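You operate a simulated robot arm through the tools that you are given. There is no shell and no other tool.

The job below is to be done with a simulated robot arm. You get a single attempt, and the scene is never put back.

Task
Put things in order on the top of the fitting bench. At the end: the wing nut stands where the grey small beam stood; the orange bearing stands where the wing nut stood; the grey small beam from the top of the fitting bench stands where the black loose socket stood; the black loose socket stands on top of the dark ply plate; whatever was shut is shut again. Leave all else as you found it, and nothing knocked over.

Only the result counts: the job must be done as asked and must still hold three seconds after the hand-in. Knocking over, shifting, dropping, spilling or breaking anything else fails it.

Robot
A 6-joint arm with a two-finger parallel gripper, fixed in place. Base frame: the origin is on the floor under the middle of its stand, x ahead of it, y to its left, z up; the work surface is at about z = 0.86. Readings come in m, rad, newtons and seconds.
With the tool pointing down near the work surface it reaches from about 0.26 to 0.68 m from the base axis. Its first joint turns from -1.152 to 1.152 rad. Payload 2.9 kg.
Tool frame: the origin (TCP) lies between the finger pads and is the grasp point; the fingertips stand 0.03 m ahead of it; z points along the fingers, y is the line along which they close. The gripper opens to 0.11 m. The fingers are 0.02 m wide and 0.01 m thick; the gripper's body (0.048 by 0.112 m) begins 0.055 m behind the TCP.
Orientation is that of the tool frame in the base frame, as a unit quaternion [x, y, z, w]. With the fingers straight down and closing along the base's y, the tool's x points along the base's -x, its y along +y and its z along -z.

Tools
- The arm moves only by the tool move_arm. Its argument "series" is one flat list of numbers, 7 for each row, row after row: the turn, a rotation vector about the base's x, y, z in units of 6 degrees (1.0 is 6 degrees), then the shift along the base's x, y, z in units of 50 mm (1.0 is 50 mm), then the opening, from 0 (shut) to 1 (fully open). In form: [rx, ry, rz, dx, dy, dz, fingers, rx, ry, rz, dx, dy, dz, fingers, ...]. A call has 1 to 20 rows; each row shifts and turns the commanded pose from where the row before left it. A call with a number of a shift or a turn outside -1 to 1 is refused whole. Each row takes 0.2 s and may step no farther than 0.05 m and 0.15 rad from the row before; otherwise, or with a gripper value out of range, the whole call is refused. A pose out of reach is approached as far as the arm can. The call stops where the force on the tool passes 40 N (or 10 N more than at its start, if that is more) or the arm is blocked; 0.2 s more then pass. The fingers move at their own pace (about 0.108 m/s each) and stop on an object; they squeeze with about 41 N. The grip force told is the motor's: it shows also when the fingers shut on nothing. Time passes only in rows, and 0.2 s behind the last, so rows that do not move let the fingers close. The reply holds the time, the measured pose of the TCP, the force on the tool along the base axes, the opening and the grip force, in the units named above and with some noise, with the torque about the TCP (base axes, N m) and any sound that the robot's microphone picked up, and new pictures: "pictures" is both (left out), scene, wrist or none.
- Cameras (640 x 400 px; columns grow to the right, rows downward): "scene" is fixed at [0.0729, 0.4426, 1.3631]; the picture's right is [-0.74, -0.68, 0.00], its down [-0.51, 0.55, -0.66] and it looks along [0.45, -0.49, -0.75] (base axes); focal length 214 px, centre (320, 200). "wrist" rides on the gripper at [0.072, 0.017, -0.103] in the tool frame; the picture's right is [-0.23, 0.97, 0.00], its down [-0.76, -0.18, -0.62] and it looks along [-0.61, -0.14, 0.78] (tool axes); focal length 222 px, centre (320, 200).
- measure_at(camera, pixels): for up to 12 pixels [column, row] of the newest picture of that camera ("zoom" is the newest enlarged one), the place [x, y, z] in the base frame of the surface seen there, good to about 0.003 m. The clock stands still meanwhile.
- zoom(camera, box): a new picture of the part [left, top, right, bottom] of that camera's present view, enlarged. The clock stands still meanwhile.
- hand_in(): hands the job in; it is judged then, once.

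Leave the gripper open and the arm clear of the work at the hand-in unless told otherwise.

The tools are called as name(argument=value, ...) on one line, values as JSON. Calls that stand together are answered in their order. move_arm: Moves the arm, as the interface text tells. Its arguments: {"type":"object","properties":{"series":{"type":"array","items":{"type":"number"}},"pictures":{"type":"string","enum":["both","scene","wrist","none"]}},"required":["series"]} The other tools are called the same way: measure_at (camera, pixels) gives the place of the surface under pixels of a picture; zoom (camera, box) takes an enlarged picture of a part of a camera's view; hand_in () hands the job in.

At the start:

```text
clock: 0.0
position: [0.4106, -0.0168, 1.1326]
tcp_rot: [0.0, 1.0, 0.0, 0.0]
wrist_force: [0.4, -0.5, -0.3]
moment: [-0.03, 0.01, -0.01]
opening: 0.1101
gripper_force: 0.0
```

scene: 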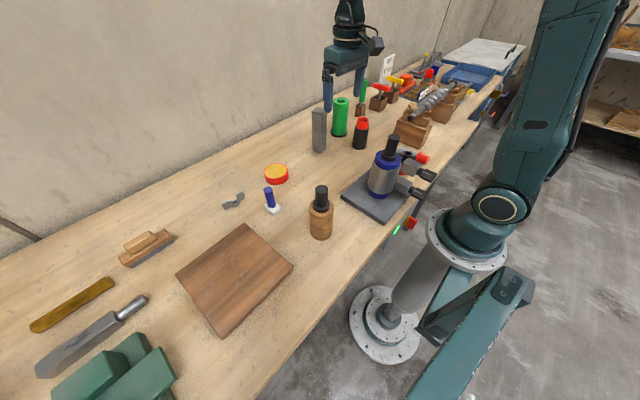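
wrist: 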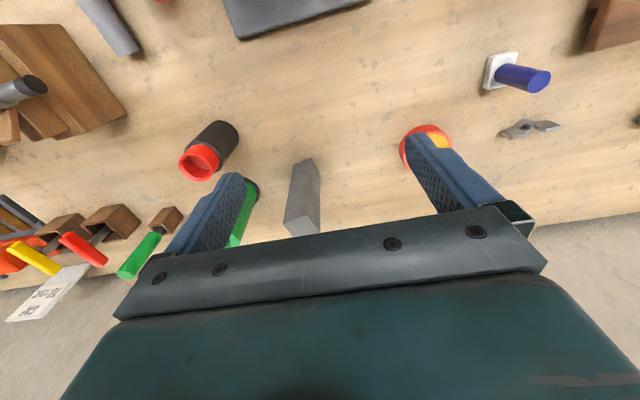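

I see the bench with several objects. I will zoom in on several parts of the scene to identify the items: wing nut (around 232,200), the orange/red-yellow disc (276,174), grey beam (319,130), black/red socket (361,133), plates (dark at 375,200 and brown at 235,275).

zoom(camera="scene", box=[200, 140, 350, 240])

zoom(camera="scene", box=[300, 70, 450, 230])

zoom(camera="scene", box=[0, 200, 300, 400])

zoom(camera="scene", box=[360, 40, 540, 160])

```text
4.00 times, centred on (275, 190) of scene
```

zoom: 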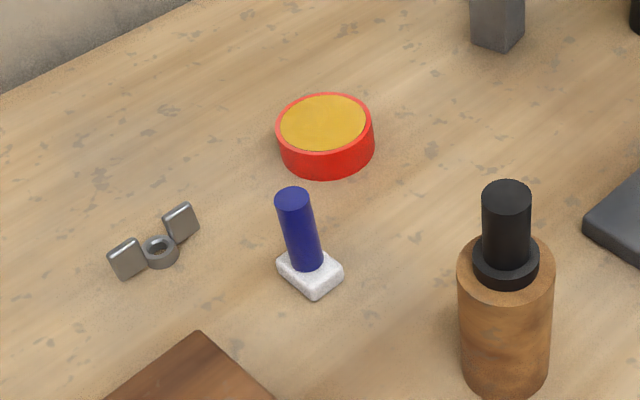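

```text
2.50 times, centred on (375, 150) of scene
```

zoom: 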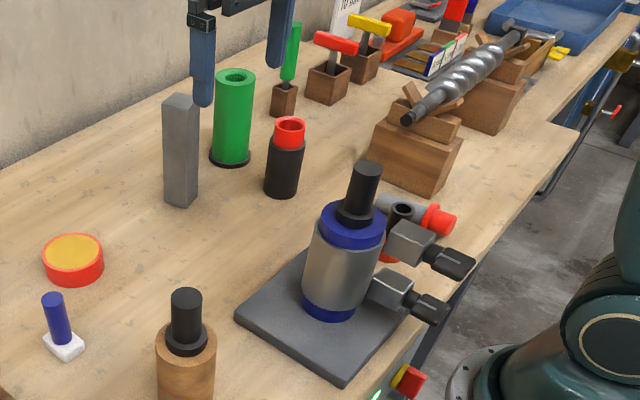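

```text
2.00 times, centred on (150, 300) of scene
```

zoom: 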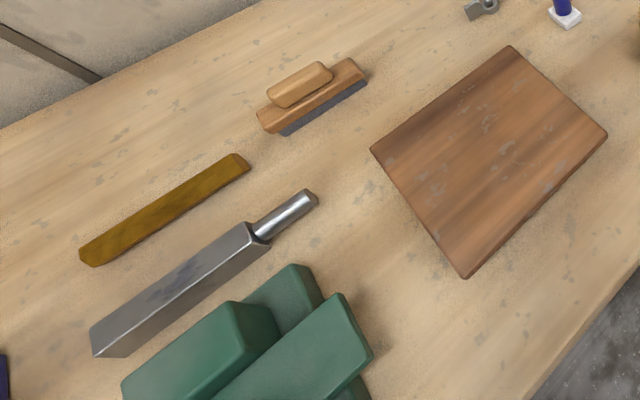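

```text
3.33 times, centred on (450, 100) of scene
```

zoom: 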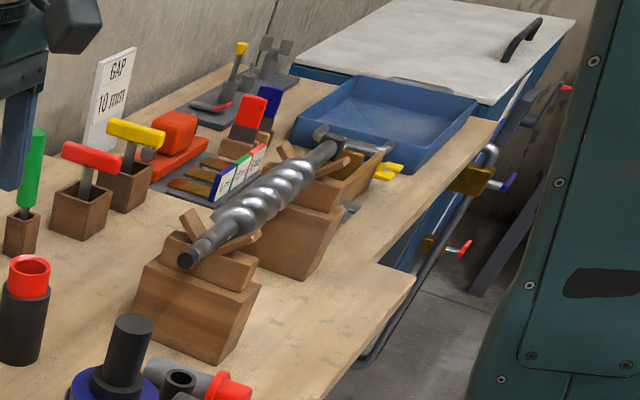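

I need a closer view of the candidates: the red-ringed disc, the black/red tube, and the fixture with small parts near (400,165).

zoom(camera="scene", box=[340, 110, 440, 230])

zoom(camera="scene", box=[255, 155, 300, 190])

zoom(camera="scene", box=[330, 80, 390, 160])

zoom(camera="scene", box=[360, 50, 460, 110])

zoom(camera="wrist", box=[0, 0, 320, 200])

zoom(camera="wrist", box=[380, 0, 640, 200])

```text
3.33 times, centred on (390, 170) of scene
```

zoom: 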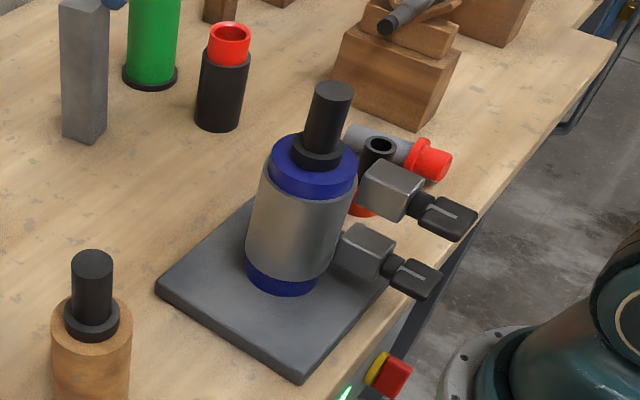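

```text
11.43 times, centred on (278, 172) of scene
```

zoom: 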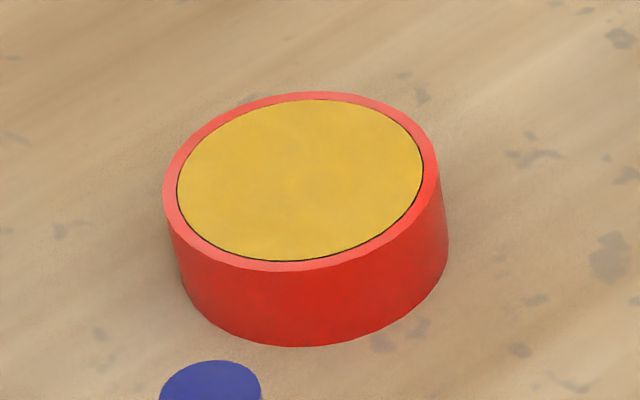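

```text
5.00 times, centred on (360, 120) of scene
```

zoom: 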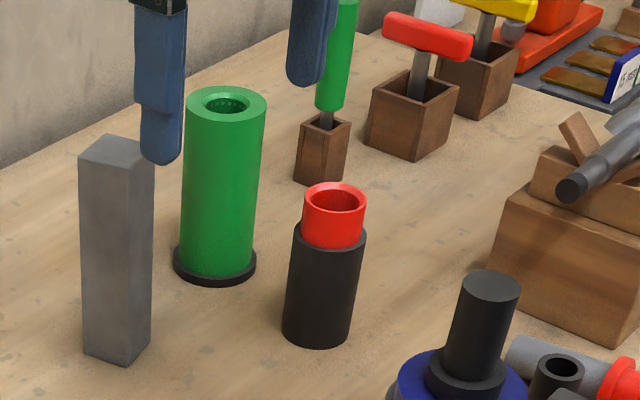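

```text
6.40 times, centred on (410, 80) of scene
```

zoom: 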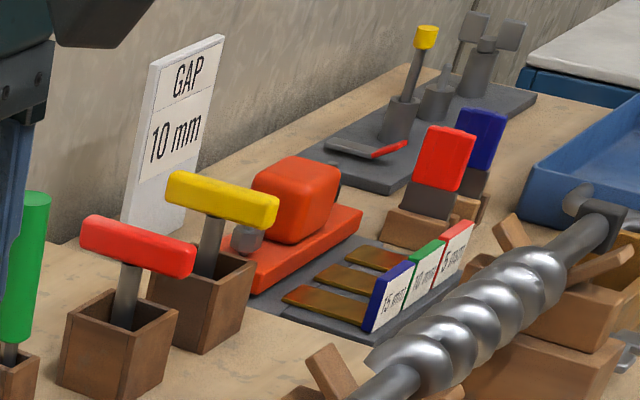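

```text
2.00 times, centred on (160, 100) of wrist
```

zoom: 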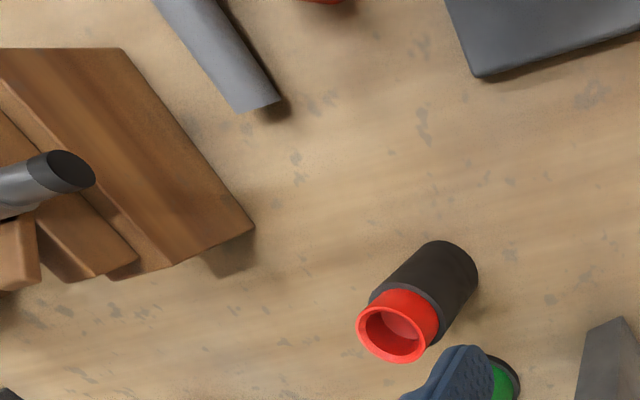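

```text
2.00 times, centred on (510, 100) of wrist
```

zoom: 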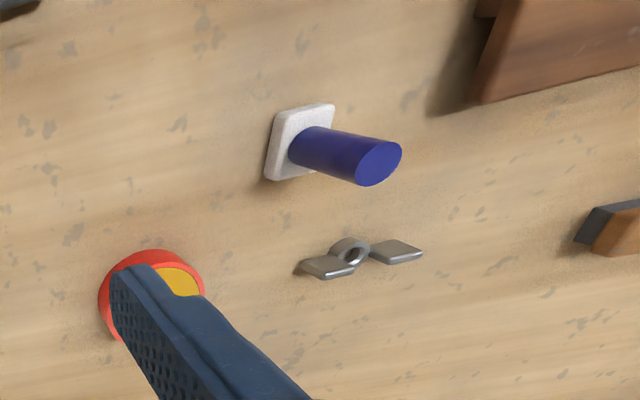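

I'll measure the positions of the objects seen.

measure_at(camera="scene", pixels=[[276, 168], [276, 181], [232, 203], [319, 112], [361, 124], [361, 145], [235, 275], [340, 103], [269, 192], [321, 190], [391, 140], [375, 200]])

measure_at(camera="scene", pixels=[[490, 52], [470, 75], [402, 155], [397, 172], [422, 157], [412, 222], [398, 230], [413, 135], [430, 100], [485, 110], [150, 240], [490, 120]])

zoom(camera="scene", box=[380, 130, 440, 250])

```text
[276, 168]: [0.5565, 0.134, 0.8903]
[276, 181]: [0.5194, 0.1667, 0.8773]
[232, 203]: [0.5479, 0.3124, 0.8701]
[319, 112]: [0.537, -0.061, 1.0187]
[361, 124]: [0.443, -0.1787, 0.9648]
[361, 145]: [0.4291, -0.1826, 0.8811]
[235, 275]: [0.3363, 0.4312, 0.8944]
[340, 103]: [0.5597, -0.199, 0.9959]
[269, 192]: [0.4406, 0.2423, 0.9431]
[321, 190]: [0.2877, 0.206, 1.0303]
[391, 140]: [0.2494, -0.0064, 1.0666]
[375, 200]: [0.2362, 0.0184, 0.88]
```

```text
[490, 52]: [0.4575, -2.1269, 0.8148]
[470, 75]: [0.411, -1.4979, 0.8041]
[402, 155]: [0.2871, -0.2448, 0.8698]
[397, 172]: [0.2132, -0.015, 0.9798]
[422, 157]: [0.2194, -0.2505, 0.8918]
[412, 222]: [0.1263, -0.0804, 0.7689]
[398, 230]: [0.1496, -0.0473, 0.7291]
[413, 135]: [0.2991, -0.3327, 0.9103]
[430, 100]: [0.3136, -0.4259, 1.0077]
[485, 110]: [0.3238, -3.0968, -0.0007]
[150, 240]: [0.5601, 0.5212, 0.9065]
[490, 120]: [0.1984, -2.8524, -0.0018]
```

```text
3.33 times, centred on (410, 190) of scene
```

zoom: 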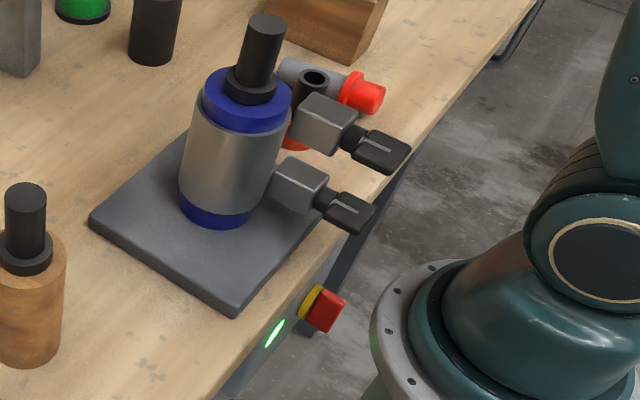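

The items are located roughly. I'll move the hand high over to the left to look at the red/yellow disc and wing nut with the wrist camera (fingertips stay at about z 1.10, above all things there).

move_arm(series=[0, 0, 0, -0.272, 0.848, 0, 1, 0, 0, 0, -0.272, 0.848, 0, 1, 0, 0, 0, -0.272, 0.848, 0, 1, 0, 0, 0, -0.272, 0.848, 0, 1, 0, 0, 0, -0.272, 0.848, 0, 1])

```text
clock: 1.2
position: [0.3426, 0.196, 1.134]
tcp_rot: [0.001, 1.0, 0.0, 0.0]
wrist_force: [-0.8, 1.2, -0.5]
moment: [0.01, 0.01, 0.01]
opening: 0.1101
gripper_force: 0.1
```

scene: 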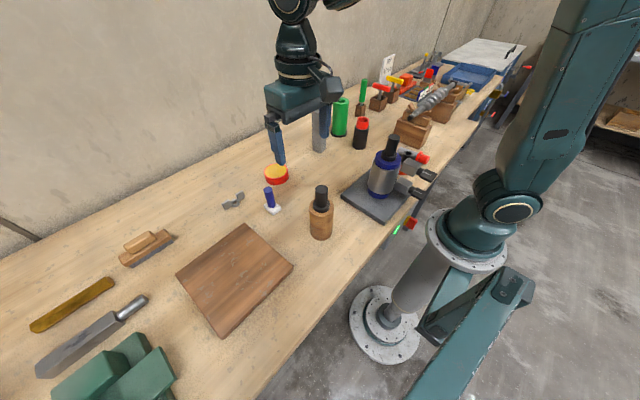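
wrist: 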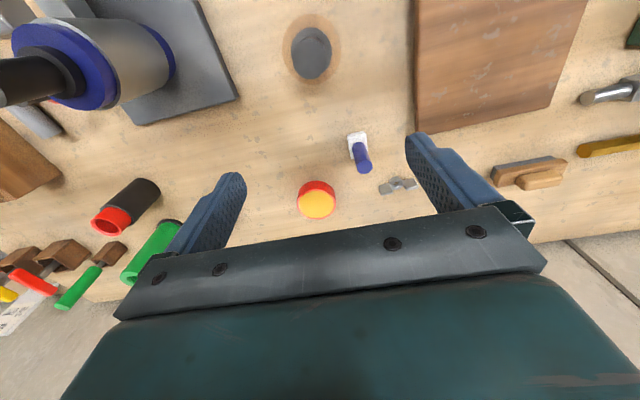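

zoom(camera="wrist", box=[280, 100, 440, 220])

zoom(camera="wrist", box=[0, 0, 240, 200])

zoom(camera="wrist", box=[400, 0, 640, 200])

zoom(camera="wrist", box=[240, 0, 400, 100])

```text
3.33 times, centred on (360, 160) of wrist
```

zoom: 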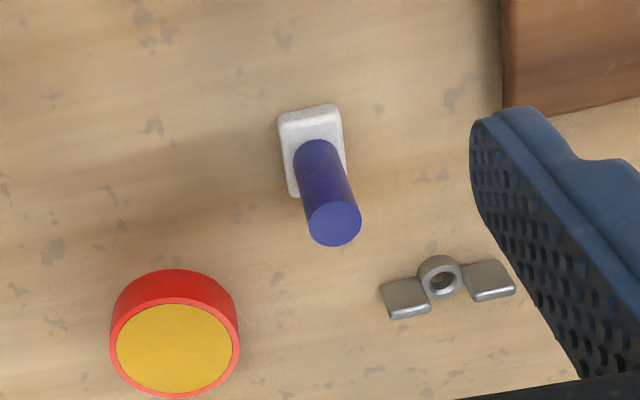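

```text
2.00 times, centred on (120, 100) of wrist
```

zoom: 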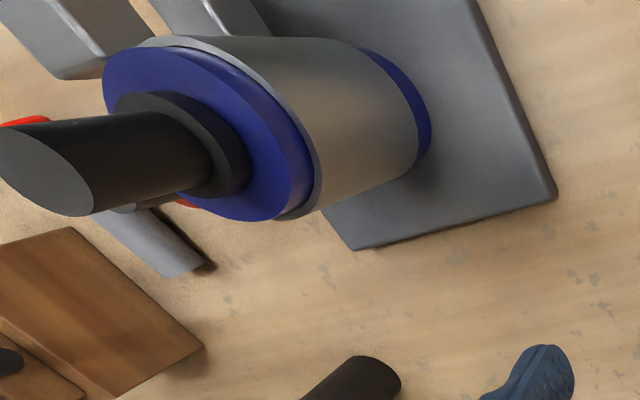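

```text
2.00 times, centred on (520, 100) of wrist
```

zoom: 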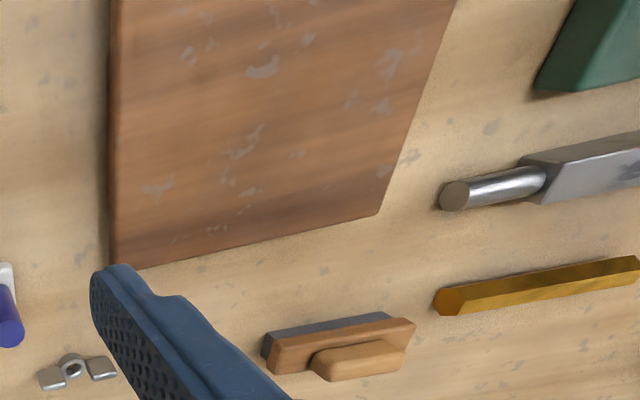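

```text
4.00 times, centred on (320, 50) of wrist
```

zoom: 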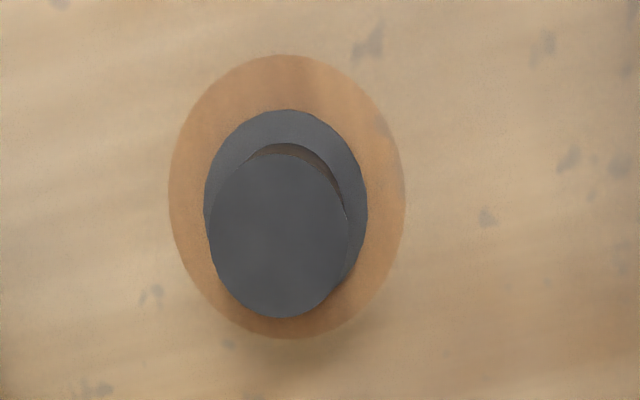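

The disc is a red ring with a yellow-orange face. I want a better look at the small black tube with an orange base behind the vise, so I'll rise and move right to look there from above.

move_arm(series=[0, 0, 0, 0, 0, 0.8, 1, 0, 0, 0, 0, 0, 0.8, 1, 0, 0, 0, 0, 0, 0.8, 1, 0, 0, 0, -0.095, -0.88, 0, 1, 0, 0, 0, -0.095, -0.88, 0, 1, 0, 0, 0, -0.095, -0.88, 0, 1, 0, 0, 0, -0.095, -0.88, 0, 1, 0, 0, 0, -0.095, -0.88, 0, 1, 0, 0, 0, -0.095, -0.88, 0, 1, 0, 0, 0, -0.095, -0.88, 0, 1, 0, 0, 0, -0.095, -0.88, 0, 1, 0, 0, 0, -0.095, -0.88, 0, 1])

```text
clock: 3.8
position: [0.2991, -0.2002, 1.2523]
tcp_rot: [-0.001, 1.0, 0.0, -0.001]
wrist_force: [0.9, -1.1, -0.6]
moment: [0.0, 0.04, -0.02]
opening: 0.1101
gripper_force: 0.1
```

scene: 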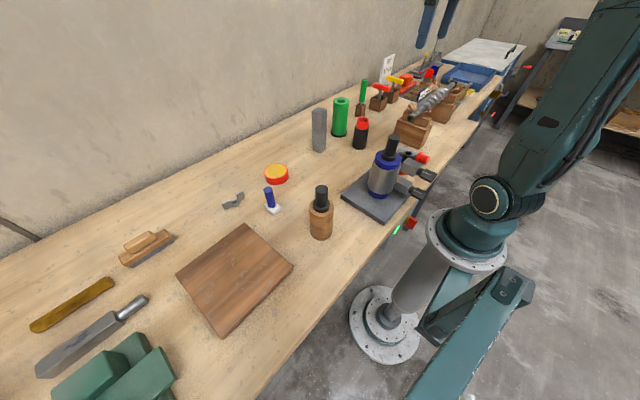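
wrist: 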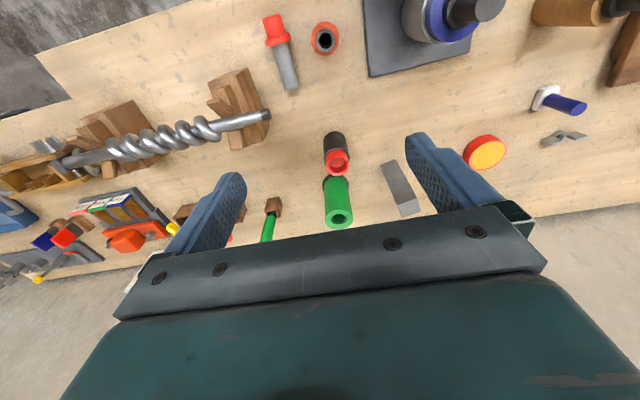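

zoom(camera="wrist", box=[250, 0, 410, 100])

zoom(camera="wrist", box=[300, 120, 420, 240])

zoom(camera="wrist", box=[0, 80, 250, 300])

measure_at(camera="wrist", pixels=[[325, 39], [325, 26], [336, 140], [336, 168], [339, 220], [485, 150], [562, 137], [275, 30], [293, 80], [455, 12], [385, 60]])

```text
4.00 times, centred on (330, 50) of wrist
```

zoom: 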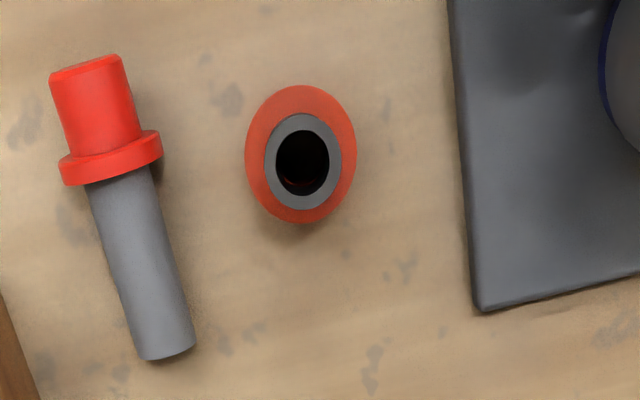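

```text
3.33 times, centred on (360, 180) of wrist
```

zoom: 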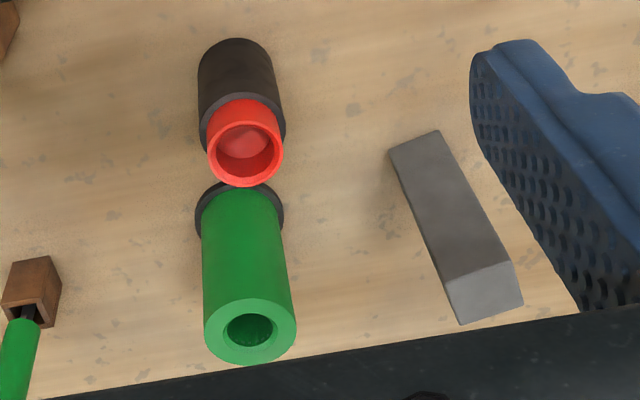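

```text
1.82 times, centred on (125, 190) of wrist
```

zoom: 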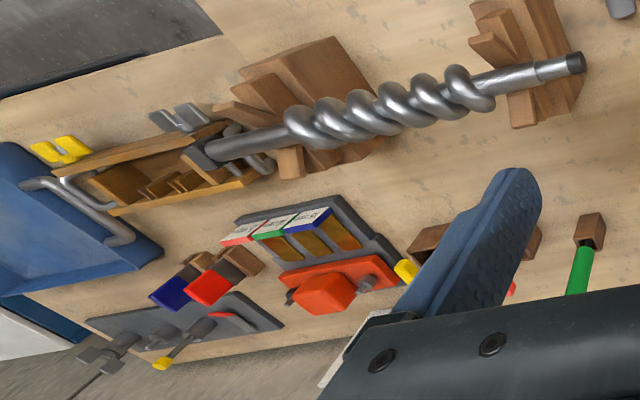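

```text
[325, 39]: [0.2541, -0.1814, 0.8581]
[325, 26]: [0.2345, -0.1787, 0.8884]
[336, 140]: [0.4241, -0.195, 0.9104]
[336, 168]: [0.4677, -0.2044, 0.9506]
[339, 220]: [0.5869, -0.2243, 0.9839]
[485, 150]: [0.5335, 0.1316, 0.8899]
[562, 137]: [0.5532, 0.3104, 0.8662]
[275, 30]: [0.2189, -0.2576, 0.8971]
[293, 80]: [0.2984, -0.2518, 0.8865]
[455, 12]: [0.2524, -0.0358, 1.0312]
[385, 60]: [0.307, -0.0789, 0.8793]
```

There is an object near (0.247, -0.18) with an orange flange and dark inner ring — perhaps the orange bearing. I'll lower the hand a bit to view it closer and compare its colour to the red plug next to it.

move_arm(series=[0, 0, 0, -0.3, 0.2, -0.5, 1, 0, 0, 0, -0.3, 0.2, -0.5, 1, 0, 0, 0, 0, 0, -0.6, 1, 0, 0, 0, 0, 0, -0.6, 1])

```text
clock: 4.8
position: [0.2683, -0.1796, 1.144]
tcp_rot: [0.0, 1.0, 0.001, 0.0]
wrist_force: [0.5, -0.4, 0.5]
moment: [0.01, 0.01, 0.02]
opening: 0.1101
gripper_force: 0.1
```

scene: 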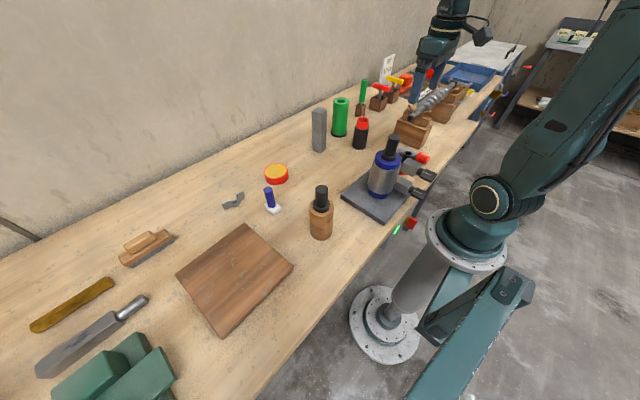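
wrist: 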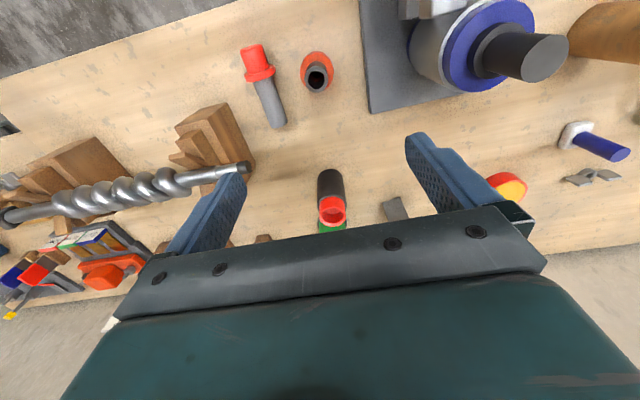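

zoom(camera="wrist", box=[230, 30, 350, 140])

zoom(camera="wrist", box=[480, 100, 640, 220])

zoom(camera="wrist", box=[0, 200, 160, 320])

zoom(camera="scene", box=[520, 0, 640, 160])

measure_at(camera="wrist", pixels=[[317, 65], [317, 90], [305, 58], [316, 54], [331, 64], [318, 70], [258, 60], [270, 115], [253, 78]])

```text
3.64 times, centred on (290, 85) of wrist
```

zoom: 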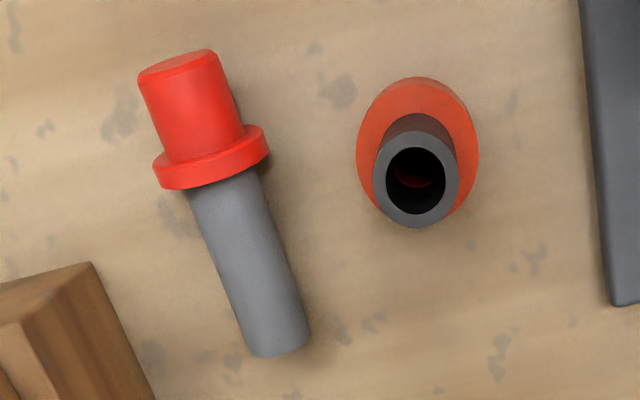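

```text
3.33 times, centred on (560, 160) of wrist
```

zoom: 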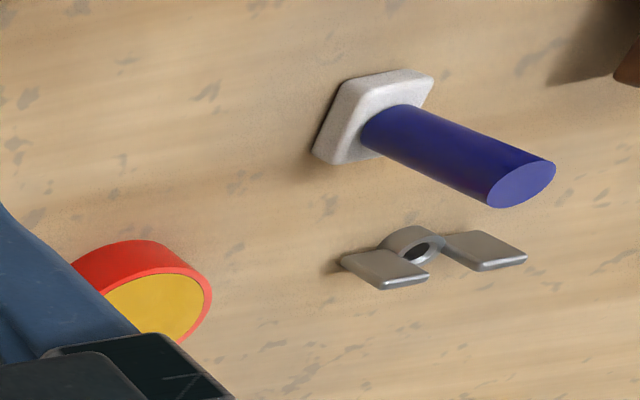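

```text
3.33 times, centred on (80, 260) of wrist
```

zoom: 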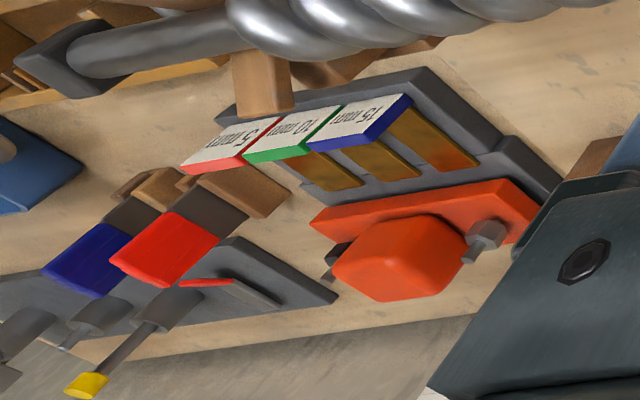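

```text
2.50 times, centred on (580, 80) of scene
```

zoom: 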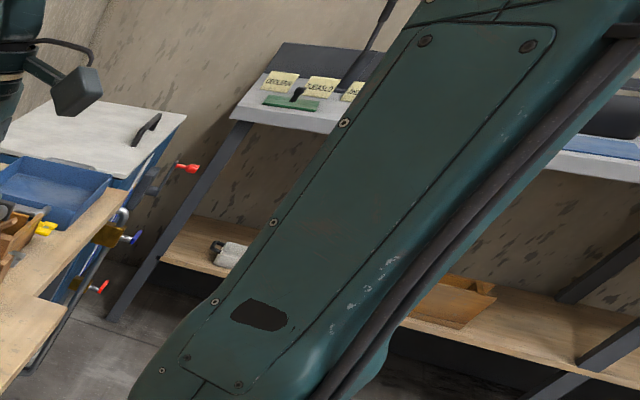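

```text
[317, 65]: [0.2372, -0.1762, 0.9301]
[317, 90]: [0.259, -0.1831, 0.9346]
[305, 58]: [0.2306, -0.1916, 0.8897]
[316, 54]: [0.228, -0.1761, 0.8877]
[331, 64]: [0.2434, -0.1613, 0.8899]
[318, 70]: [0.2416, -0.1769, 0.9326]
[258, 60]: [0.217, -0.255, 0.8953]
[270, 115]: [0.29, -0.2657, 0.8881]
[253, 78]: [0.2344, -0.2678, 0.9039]
```

I'll zoom harder to compare colours and shapes of the candidates.

zoom(camera="wrist", box=[295, 45, 340, 100])

zoom(camera="wrist", box=[300, 160, 420, 240])

zoom(camera="scene", box=[385, 140, 440, 190])

zoom(camera="scene", box=[385, 70, 445, 105])

zoom(camera="scene", box=[300, 175, 345, 245])

```text
7.27 times, centred on (318, 72) of wrist
```

zoom: 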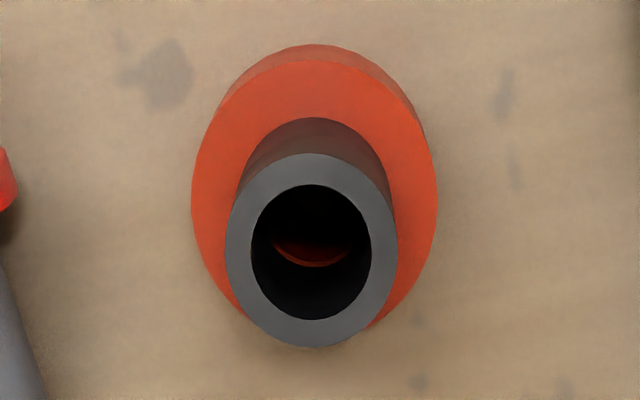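

```text
5.00 times, centred on (360, 200) of wrist
```

zoom: 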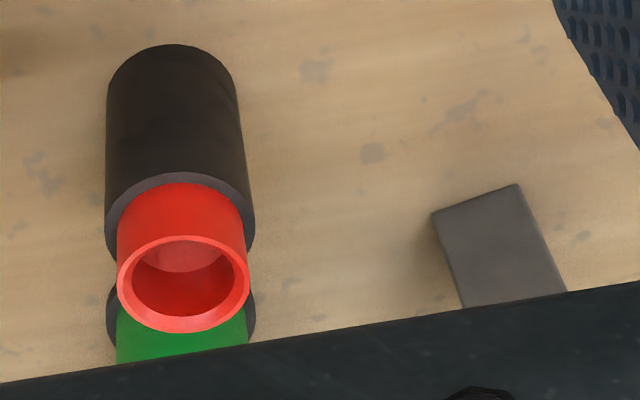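

```text
8.00 times, centred on (412, 165) of scene
```

zoom: 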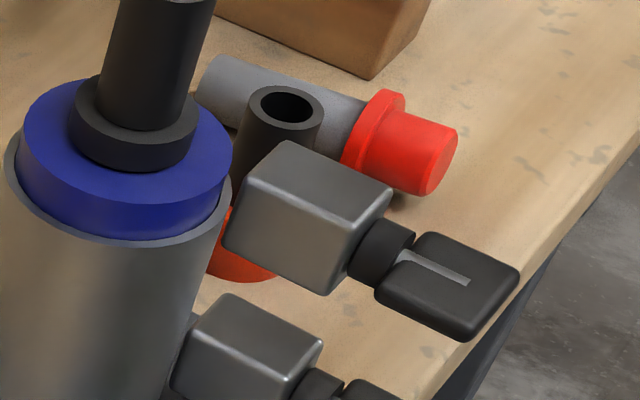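

```text
10.67 times, centred on (415, 88) of scene
```

zoom: 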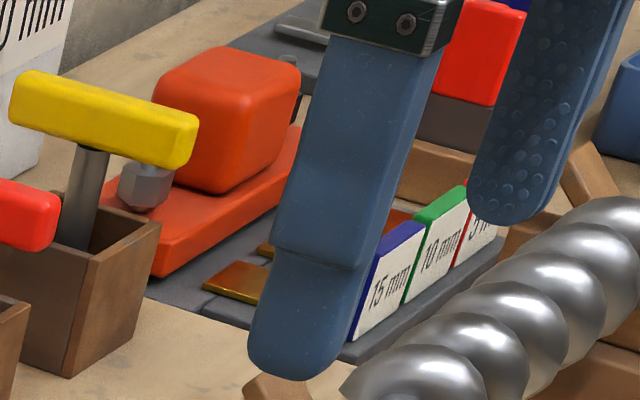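

```text
5.71 times, centred on (322, 210) of scene
```

zoom: 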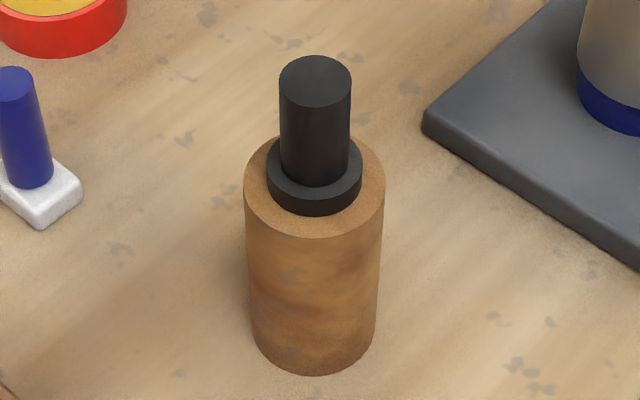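

The base of the tube near (0.247, -0.178) has the same orange as the orange clamp block farther right, clearly different from the red plug. So that is the orange bearing; the black tube with the red neck is the black loose socket; the brown board is the dark ply plate. Now I'll measure clearances around the bearing (scene view) and edges from the wrist view.

measure_at(camera="scene", pixels=[[407, 165], [415, 168], [423, 178], [428, 175], [402, 188], [415, 192], [436, 178], [380, 180], [403, 152], [401, 170]])

measure_at(camera="wrist", pixels=[[301, 72], [333, 72], [317, 51], [317, 78], [308, 76], [328, 76], [312, 88], [369, 112], [450, 95], [365, 30], [331, 180], [335, 215]])

zoom(camera="wrist", box=[340, 0, 500, 120])

```text
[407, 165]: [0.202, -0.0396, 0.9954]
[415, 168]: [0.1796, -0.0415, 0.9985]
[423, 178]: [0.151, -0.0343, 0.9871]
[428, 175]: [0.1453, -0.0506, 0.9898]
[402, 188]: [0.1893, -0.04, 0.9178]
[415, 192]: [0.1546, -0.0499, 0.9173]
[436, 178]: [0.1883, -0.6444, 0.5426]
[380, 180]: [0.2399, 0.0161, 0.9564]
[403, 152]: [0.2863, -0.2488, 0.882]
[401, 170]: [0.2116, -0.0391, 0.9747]
```

```text
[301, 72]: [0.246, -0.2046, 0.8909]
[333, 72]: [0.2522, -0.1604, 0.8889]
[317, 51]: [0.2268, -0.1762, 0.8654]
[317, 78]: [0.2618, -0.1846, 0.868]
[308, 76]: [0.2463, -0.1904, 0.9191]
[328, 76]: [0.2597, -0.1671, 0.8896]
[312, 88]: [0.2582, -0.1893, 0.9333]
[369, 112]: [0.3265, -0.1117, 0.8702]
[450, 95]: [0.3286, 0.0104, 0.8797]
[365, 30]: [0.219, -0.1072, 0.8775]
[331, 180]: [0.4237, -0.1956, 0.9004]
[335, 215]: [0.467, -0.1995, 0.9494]
```

```text
3.33 times, centred on (420, 60) of wrist
```

zoom: 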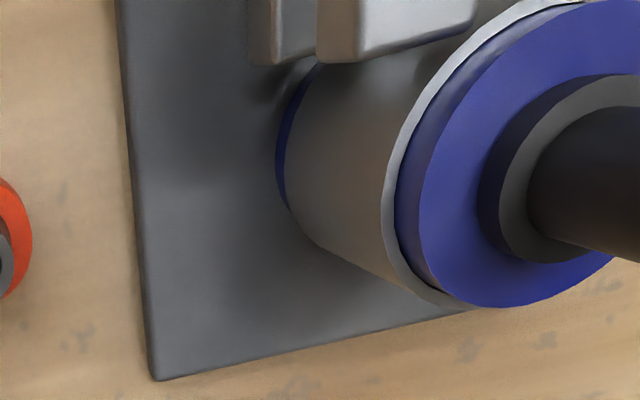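

Now I'll get the precise position of the black socket: zoom in on it in the wrist view so I can measure the rim.

zoom(camera="wrist", box=[300, 160, 364, 240])

```text
5.00 times, centred on (332, 200) of wrist
```

zoom: 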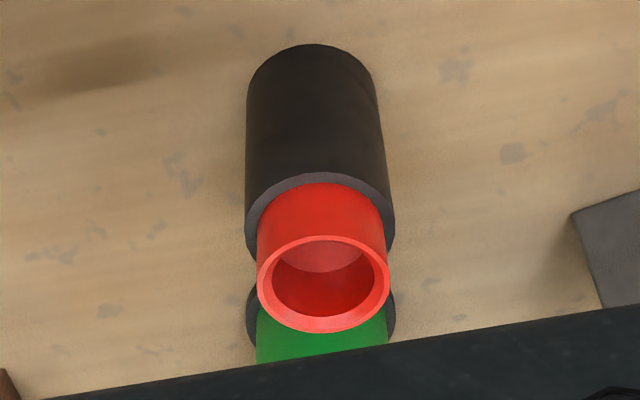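

I'll measure the red neck's rim and the black shoulder points in this enlarged picture.

measure_at(camera="zoom", pixels=[[264, 285], [384, 285], [323, 239], [323, 325], [320, 178], [252, 218], [389, 218], [315, 110], [270, 110], [360, 110], [323, 260], [315, 55]])

```text
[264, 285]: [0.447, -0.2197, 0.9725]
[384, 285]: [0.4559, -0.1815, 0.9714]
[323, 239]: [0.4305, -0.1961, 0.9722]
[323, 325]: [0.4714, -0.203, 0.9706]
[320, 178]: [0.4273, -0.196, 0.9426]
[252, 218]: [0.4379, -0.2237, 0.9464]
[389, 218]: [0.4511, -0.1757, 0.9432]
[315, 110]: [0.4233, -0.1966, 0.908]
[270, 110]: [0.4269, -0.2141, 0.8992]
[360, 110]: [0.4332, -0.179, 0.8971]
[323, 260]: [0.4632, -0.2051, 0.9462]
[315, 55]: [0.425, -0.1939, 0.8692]
```

The socket's axis is at about (0.4505, -0.200), body radius 0.0275, shoulder z 0.944, top 0.972. I'll move above it and stop at TCP z ≈ 1.04 to check alignment.

move_arm(series=[0, 0, 0, 0.9035, -0.096, 0, 1, 0, 0, 0, 0.9035, -0.096, 0, 1, 0, 0, 0, 0.9035, -0.096, 0, 1, 0, 0, 0, 0.9035, -0.096, 0, 1, 0, 0, 0, 0, 0, -0.684, 1, 0, 0, 0, 0, 0, -0.684, 1, 0, 0, 0, 0, 0, -0.684, 1])

```text
clock: 6.4
position: [0.4509, -0.199, 1.0415]
tcp_rot: [0.0, 1.0, 0.001, 0.0]
wrist_force: [0.4, 0.2, -0.1]
moment: [0.03, -0.01, 0.0]
opening: 0.1105
gripper_force: 0.0
```

scene: 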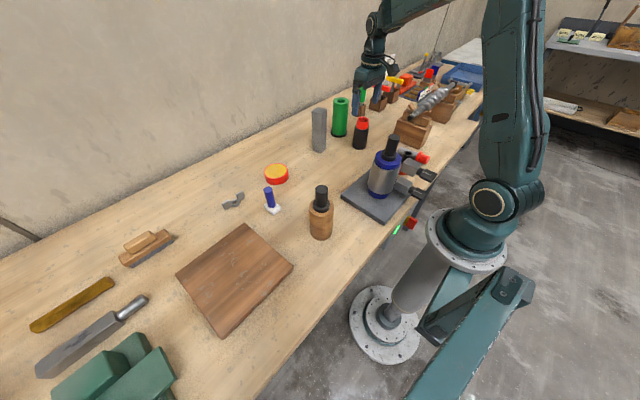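
wrist: 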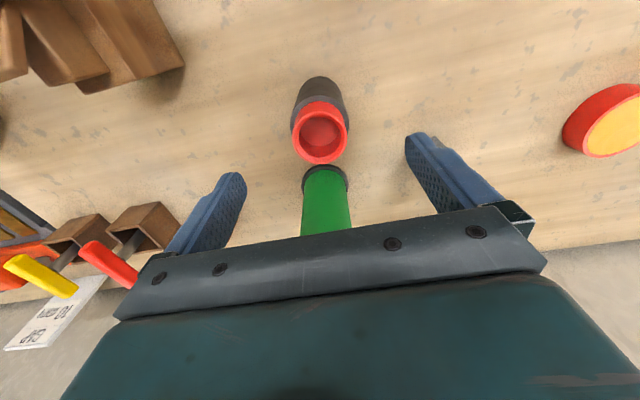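

The red rim sits right on the tool axis at (321,137). Descend to TCP z 0.928 and close on the black body.

move_arm(series=[0, 0, 0, 0, 0, -0.747, 1, 0, 0, 0, 0, 0, -0.747, 1, 0, 0, 0, 0, 0, -0.747, 1, 0, 0, 0, 0, 0, 0, 1], pictures="both")

```text
clock: 7.4
position: [0.449, -0.2004, 0.928]
tcp_rot: [0.0, 1.0, 0.0, 0.0]
wrist_force: [0.2, -0.1, 0.1]
moment: [0.01, 0.03, -0.03]
opening: 0.11
gripper_force: 0.0
```

scene: 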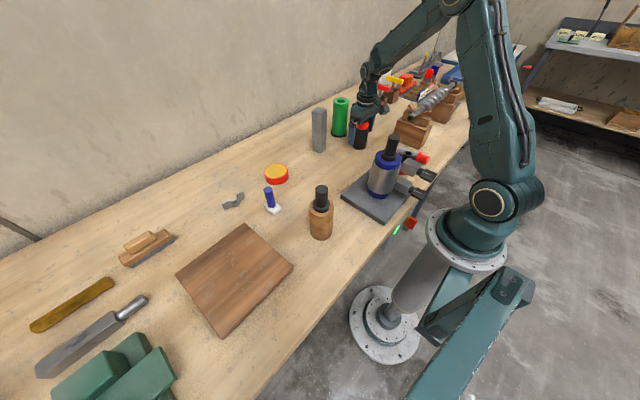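
wrist: 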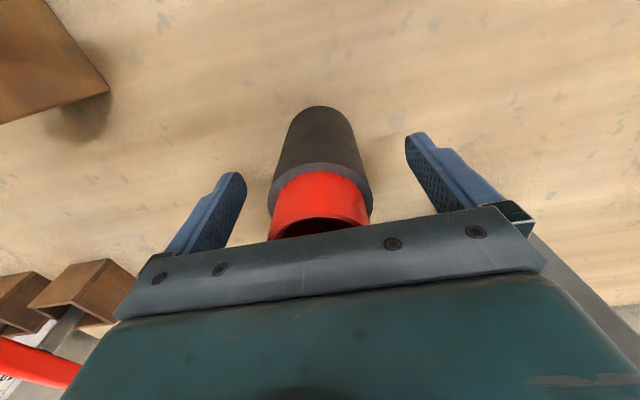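

The socket is centred between the fingers. Close the gripper.

move_arm(series=[0, 0, 0, 0, 0, 0, 0, 0, 0, 0, 0, 0, 0, 0, 0, 0, 0, 0, 0, 0, 0], pictures="wrist")

```text
clock: 8.2
position: [0.4511, -0.1995, 0.9273]
tcp_rot: [0.0, 1.0, -0.001, 0.0]
wrist_force: [0.1, 0.7, 0.0]
moment: [0.04, -0.04, 0.01]
opening: 0.0511
gripper_force: 40.6
```

wrist: 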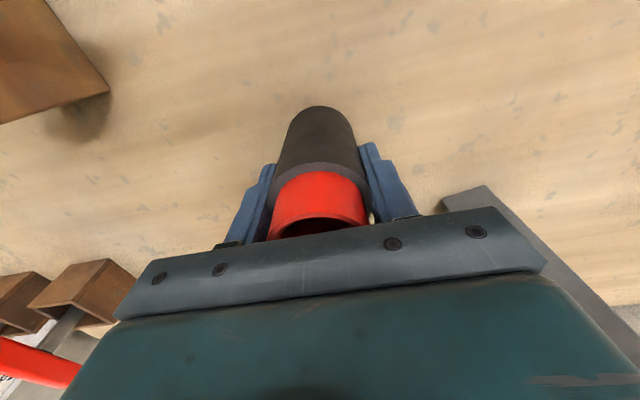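

Gripped at 0.051 opening. I'll lift a little, and meanwhile measure the ply plate's corners in the scene view.

move_arm(series=[0, 0, 0, 0, 0, 0.4, 0, 0, 0, 0, 0, 0, 0.8, 0, 0, 0, 0, 0, 0, 1, 0, 0, 0, 0, 0, 0, 1, 0, 0, 0, 0, 0, 0, 1, 0])

measure_at(camera="scene", pixels=[[245, 227], [288, 265], [223, 331], [181, 275], [235, 275], [250, 270], [225, 260], [225, 300], [260, 255], [240, 250]])

```text
clock: 9.4
position: [0.4495, -0.1997, 1.1405]
tcp_rot: [0.0, 1.0, 0.0, 0.0]
wrist_force: [-0.6, 0.5, -3.0]
moment: [0.02, 0.0, 0.02]
opening: 0.0511
gripper_force: 41.2
```

scene: 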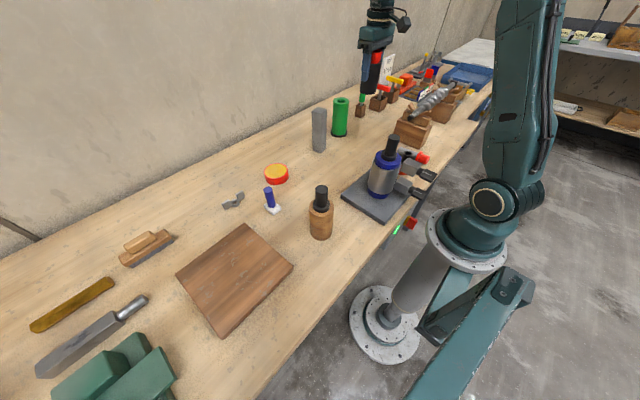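
wrist: 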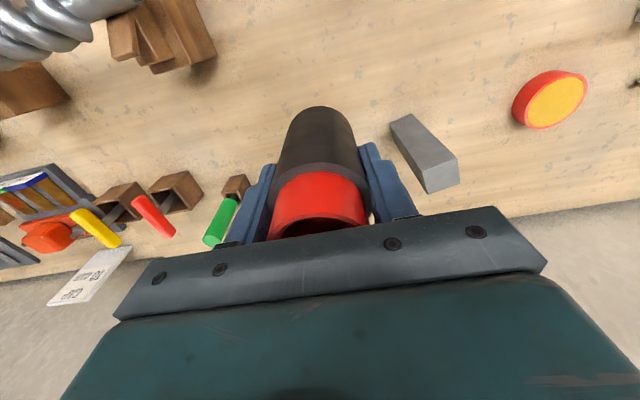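

```text
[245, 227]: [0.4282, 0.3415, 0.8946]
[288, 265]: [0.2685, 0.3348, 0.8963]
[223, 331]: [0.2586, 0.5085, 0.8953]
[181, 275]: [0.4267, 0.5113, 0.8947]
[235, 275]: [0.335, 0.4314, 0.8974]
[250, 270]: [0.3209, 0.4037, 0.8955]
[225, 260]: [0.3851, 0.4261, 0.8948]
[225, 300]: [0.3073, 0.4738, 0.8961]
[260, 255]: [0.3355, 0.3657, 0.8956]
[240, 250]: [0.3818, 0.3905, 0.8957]
```

It lifted whole (about 0.3 kg). The plate's top is at z 0.8955, spanning x 0.26–0.43, y 0.335–0.51. I'll measure bench heights then carry the socket over the plate centre (0.345, 0.42).

measure_at(camera="scene", pixels=[[361, 148], [350, 160], [300, 150], [330, 160], [250, 185], [210, 220], [220, 190], [280, 220], [240, 210], [160, 300]])

move_arm(series=[0, 0, 0, 0, 0, 0.44, 0, 0, 0, 0, -0.151, 0.886, 0, 0, 0, 0, 0, -0.151, 0.886, 0, 0, 0, 0, 0, -0.151, 0.886, 0, 0, 0, 0, 0, -0.151, 0.886, 0, 0, 0, 0, 0, -0.151, 0.886, 0, 0, 0, 0, 0, -0.151, 0.886, 0, 0, 0, 0, 0, -0.151, 0.886, 0, 0, 0, 0, 0, -0.151, 0.886, 0, 0, 0, 0, 0, -0.151, 0.886, 0, 0, 0, 0, 0, -0.151, 0.886, 0, 0, 0, 0, 0, -0.151, 0.886, 0, 0, 0, 0, 0, -0.151, 0.886, 0, 0, 0, 0, 0, -0.151, 0.886, 0, 0, 0, 0, 0, -0.151, 0.886, 0, 0])

```text
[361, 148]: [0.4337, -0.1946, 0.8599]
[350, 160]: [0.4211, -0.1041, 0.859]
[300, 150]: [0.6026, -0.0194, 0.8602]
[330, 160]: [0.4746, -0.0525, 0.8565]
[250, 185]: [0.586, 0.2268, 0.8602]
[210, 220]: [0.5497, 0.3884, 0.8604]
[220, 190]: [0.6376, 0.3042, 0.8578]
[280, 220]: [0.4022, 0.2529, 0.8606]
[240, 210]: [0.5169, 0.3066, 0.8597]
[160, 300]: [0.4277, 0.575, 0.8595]
```

```text
clock: 12.6
position: [0.3442, 0.4203, 1.1596]
tcp_rot: [0.001, 1.0, 0.001, -0.001]
wrist_force: [0.3, 0.6, -2.6]
moment: [0.0, 0.01, 0.02]
opening: 0.0512
gripper_force: 40.6
```

scene: 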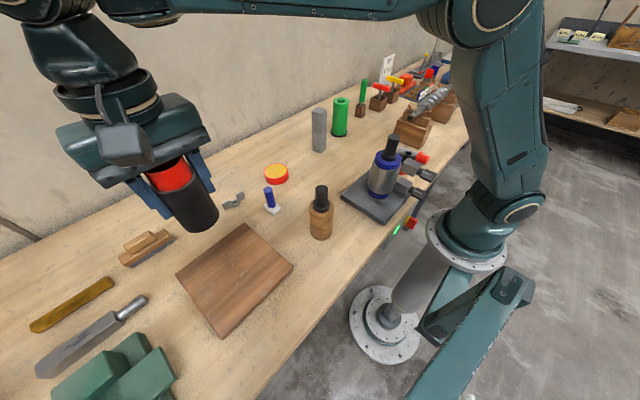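
wrist: 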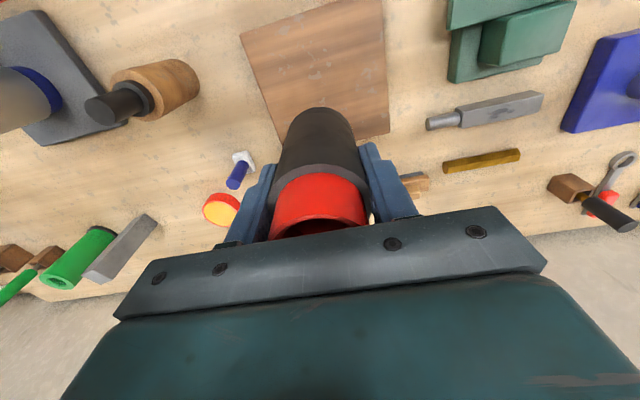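

The held socket is above the plate. Descend to about 1.6 cm above and check.

move_arm(series=[0, 0, 0, 0, 0, -0.8, 0, 0, 0, 0, 0, 0, -0.8, 0, 0, 0, 0, 0, 0, -0.8, 0, 0, 0, 0, 0, 0, -0.8, 0, 0, 0, 0, 0, 0, -0.4, 0])

```text
clock: 13.8
position: [0.3444, 0.4194, 0.9803]
tcp_rot: [-0.001, 1.0, 0.001, 0.0]
wrist_force: [0.3, 0.1, -2.2]
moment: [0.0, 0.0, 0.0]
opening: 0.051
gripper_force: 41.0
```

scene: 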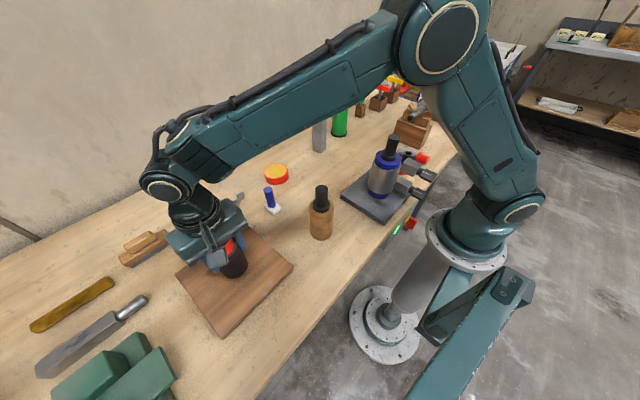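
wrist: 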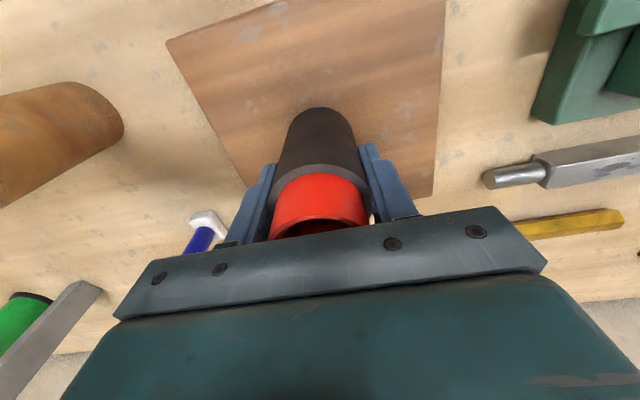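

Now lower gently in small steps to just above contact.

move_arm(series=[0, 0, 0, 0, 0, -0.1, 0, 0, 0, 0, 0, 0, -0.1, 0, 0, 0, 0, 0, 0, -0.1, 0, 0, 0, 0, 0, 0, 0, 0], pictures="wrist")

```text
clock: 14.8
position: [0.3452, 0.4224, 0.9655]
tcp_rot: [0.0, 1.0, -0.001, 0.0]
wrist_force: [-0.9, 0.1, -2.4]
moment: [0.02, 0.0, 0.01]
opening: 0.0511
gripper_force: 41.2
```

wrist: 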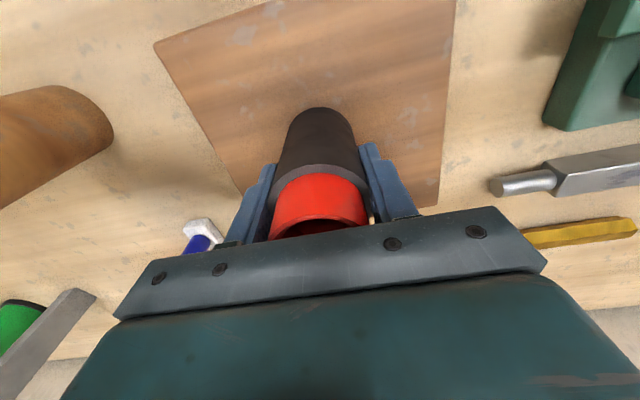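

Still no contact (force −2.4 N, the load's weight). Continue in 1 mm steps.

move_arm(series=[0, 0, 0, 0, 0, -0.02, 0, 0, 0, 0, 0, 0, -0.02, 0], pictures="none")

```text
clock: 15.4
position: [0.3441, 0.4201, 0.9641]
tcp_rot: [0.0, 1.0, 0.001, 0.0]
wrist_force: [-2.0, -1.7, 1.6]
moment: [-0.16, 0.06, 0.02]
opening: 0.0509
gripper_force: 41.2
```

Contact felt (z force went from −2.4 to +1.6 N). Open the fingers moderately and then rise.

move_arm(series=[0, 0, 0, 0, 0, 0, 0.52, 0, 0, 0, 0, 0, 0, 0.7, 0, 0, 0, 0, 0, 0, 0.8], pictures="wrist")

```text
clock: 16.2
position: [0.3445, 0.4211, 0.963]
tcp_rot: [0.0, 1.0, 0.0, -0.001]
wrist_force: [-0.5, 0.8, 0.1]
moment: [0.05, 0.0, 0.04]
opening: 0.0878
gripper_force: 0.0
```

wrist: 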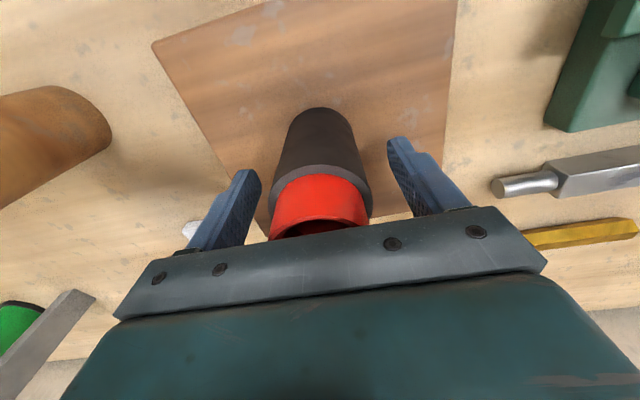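

Released cleanly. Rise straight up, then shift to look at the wing nut from the wrist camera.

move_arm(series=[0, 0, 0, 0, 0, 0.6, 0.9, 0, 0, 0, 0, 0, 1, 1, 0, 0, 0, 0, 0, 1, 1, 0, 0, 0, 0, 0, 0.9, 1, 0, 0, 0, 0.13, -0.66, 0, 1, 0, 0, 0, 0.13, -0.66, 0, 1, 0, 0, 0, 0, 0, -0.5, 1])

```text
clock: 17.8
position: [0.3575, 0.3539, 1.1145]
tcp_rot: [0.0, 1.0, 0.001, 0.001]
wrist_force: [0.3, 0.2, -0.5]
moment: [0.01, -0.04, 0.02]
opening: 0.1099
gripper_force: 0.1
```

scene: 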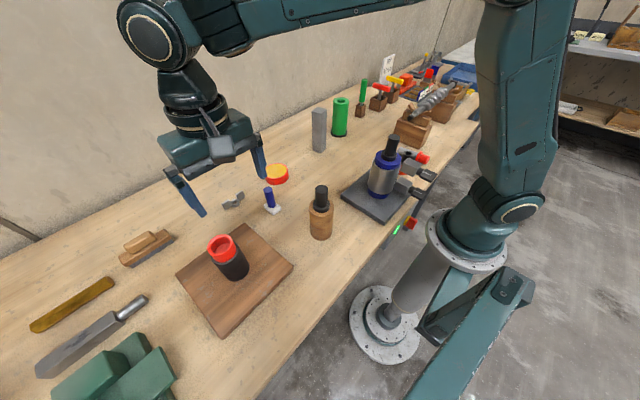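
wrist: 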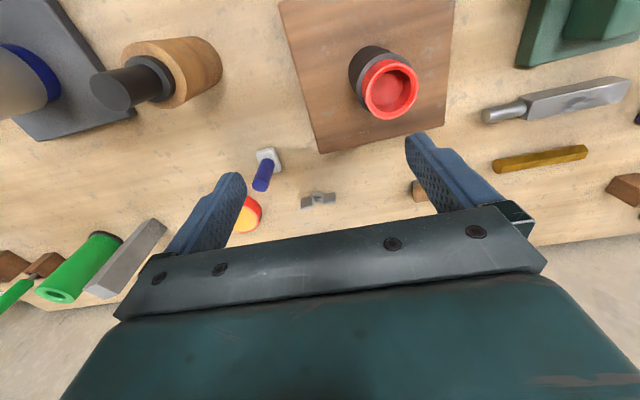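

The socket stands upright on the ply plate. Zoom on the wing nut at (318,199) and the beam.

zoom(camera="wrist", box=[294, 184, 342, 214])

```text
13.33 times, centred on (318, 199) of wrist
```

zoom: 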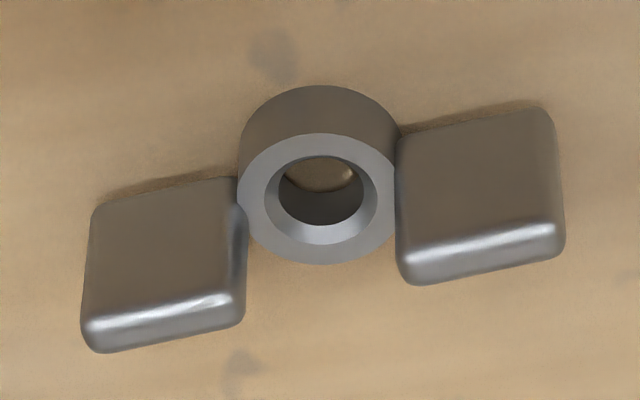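

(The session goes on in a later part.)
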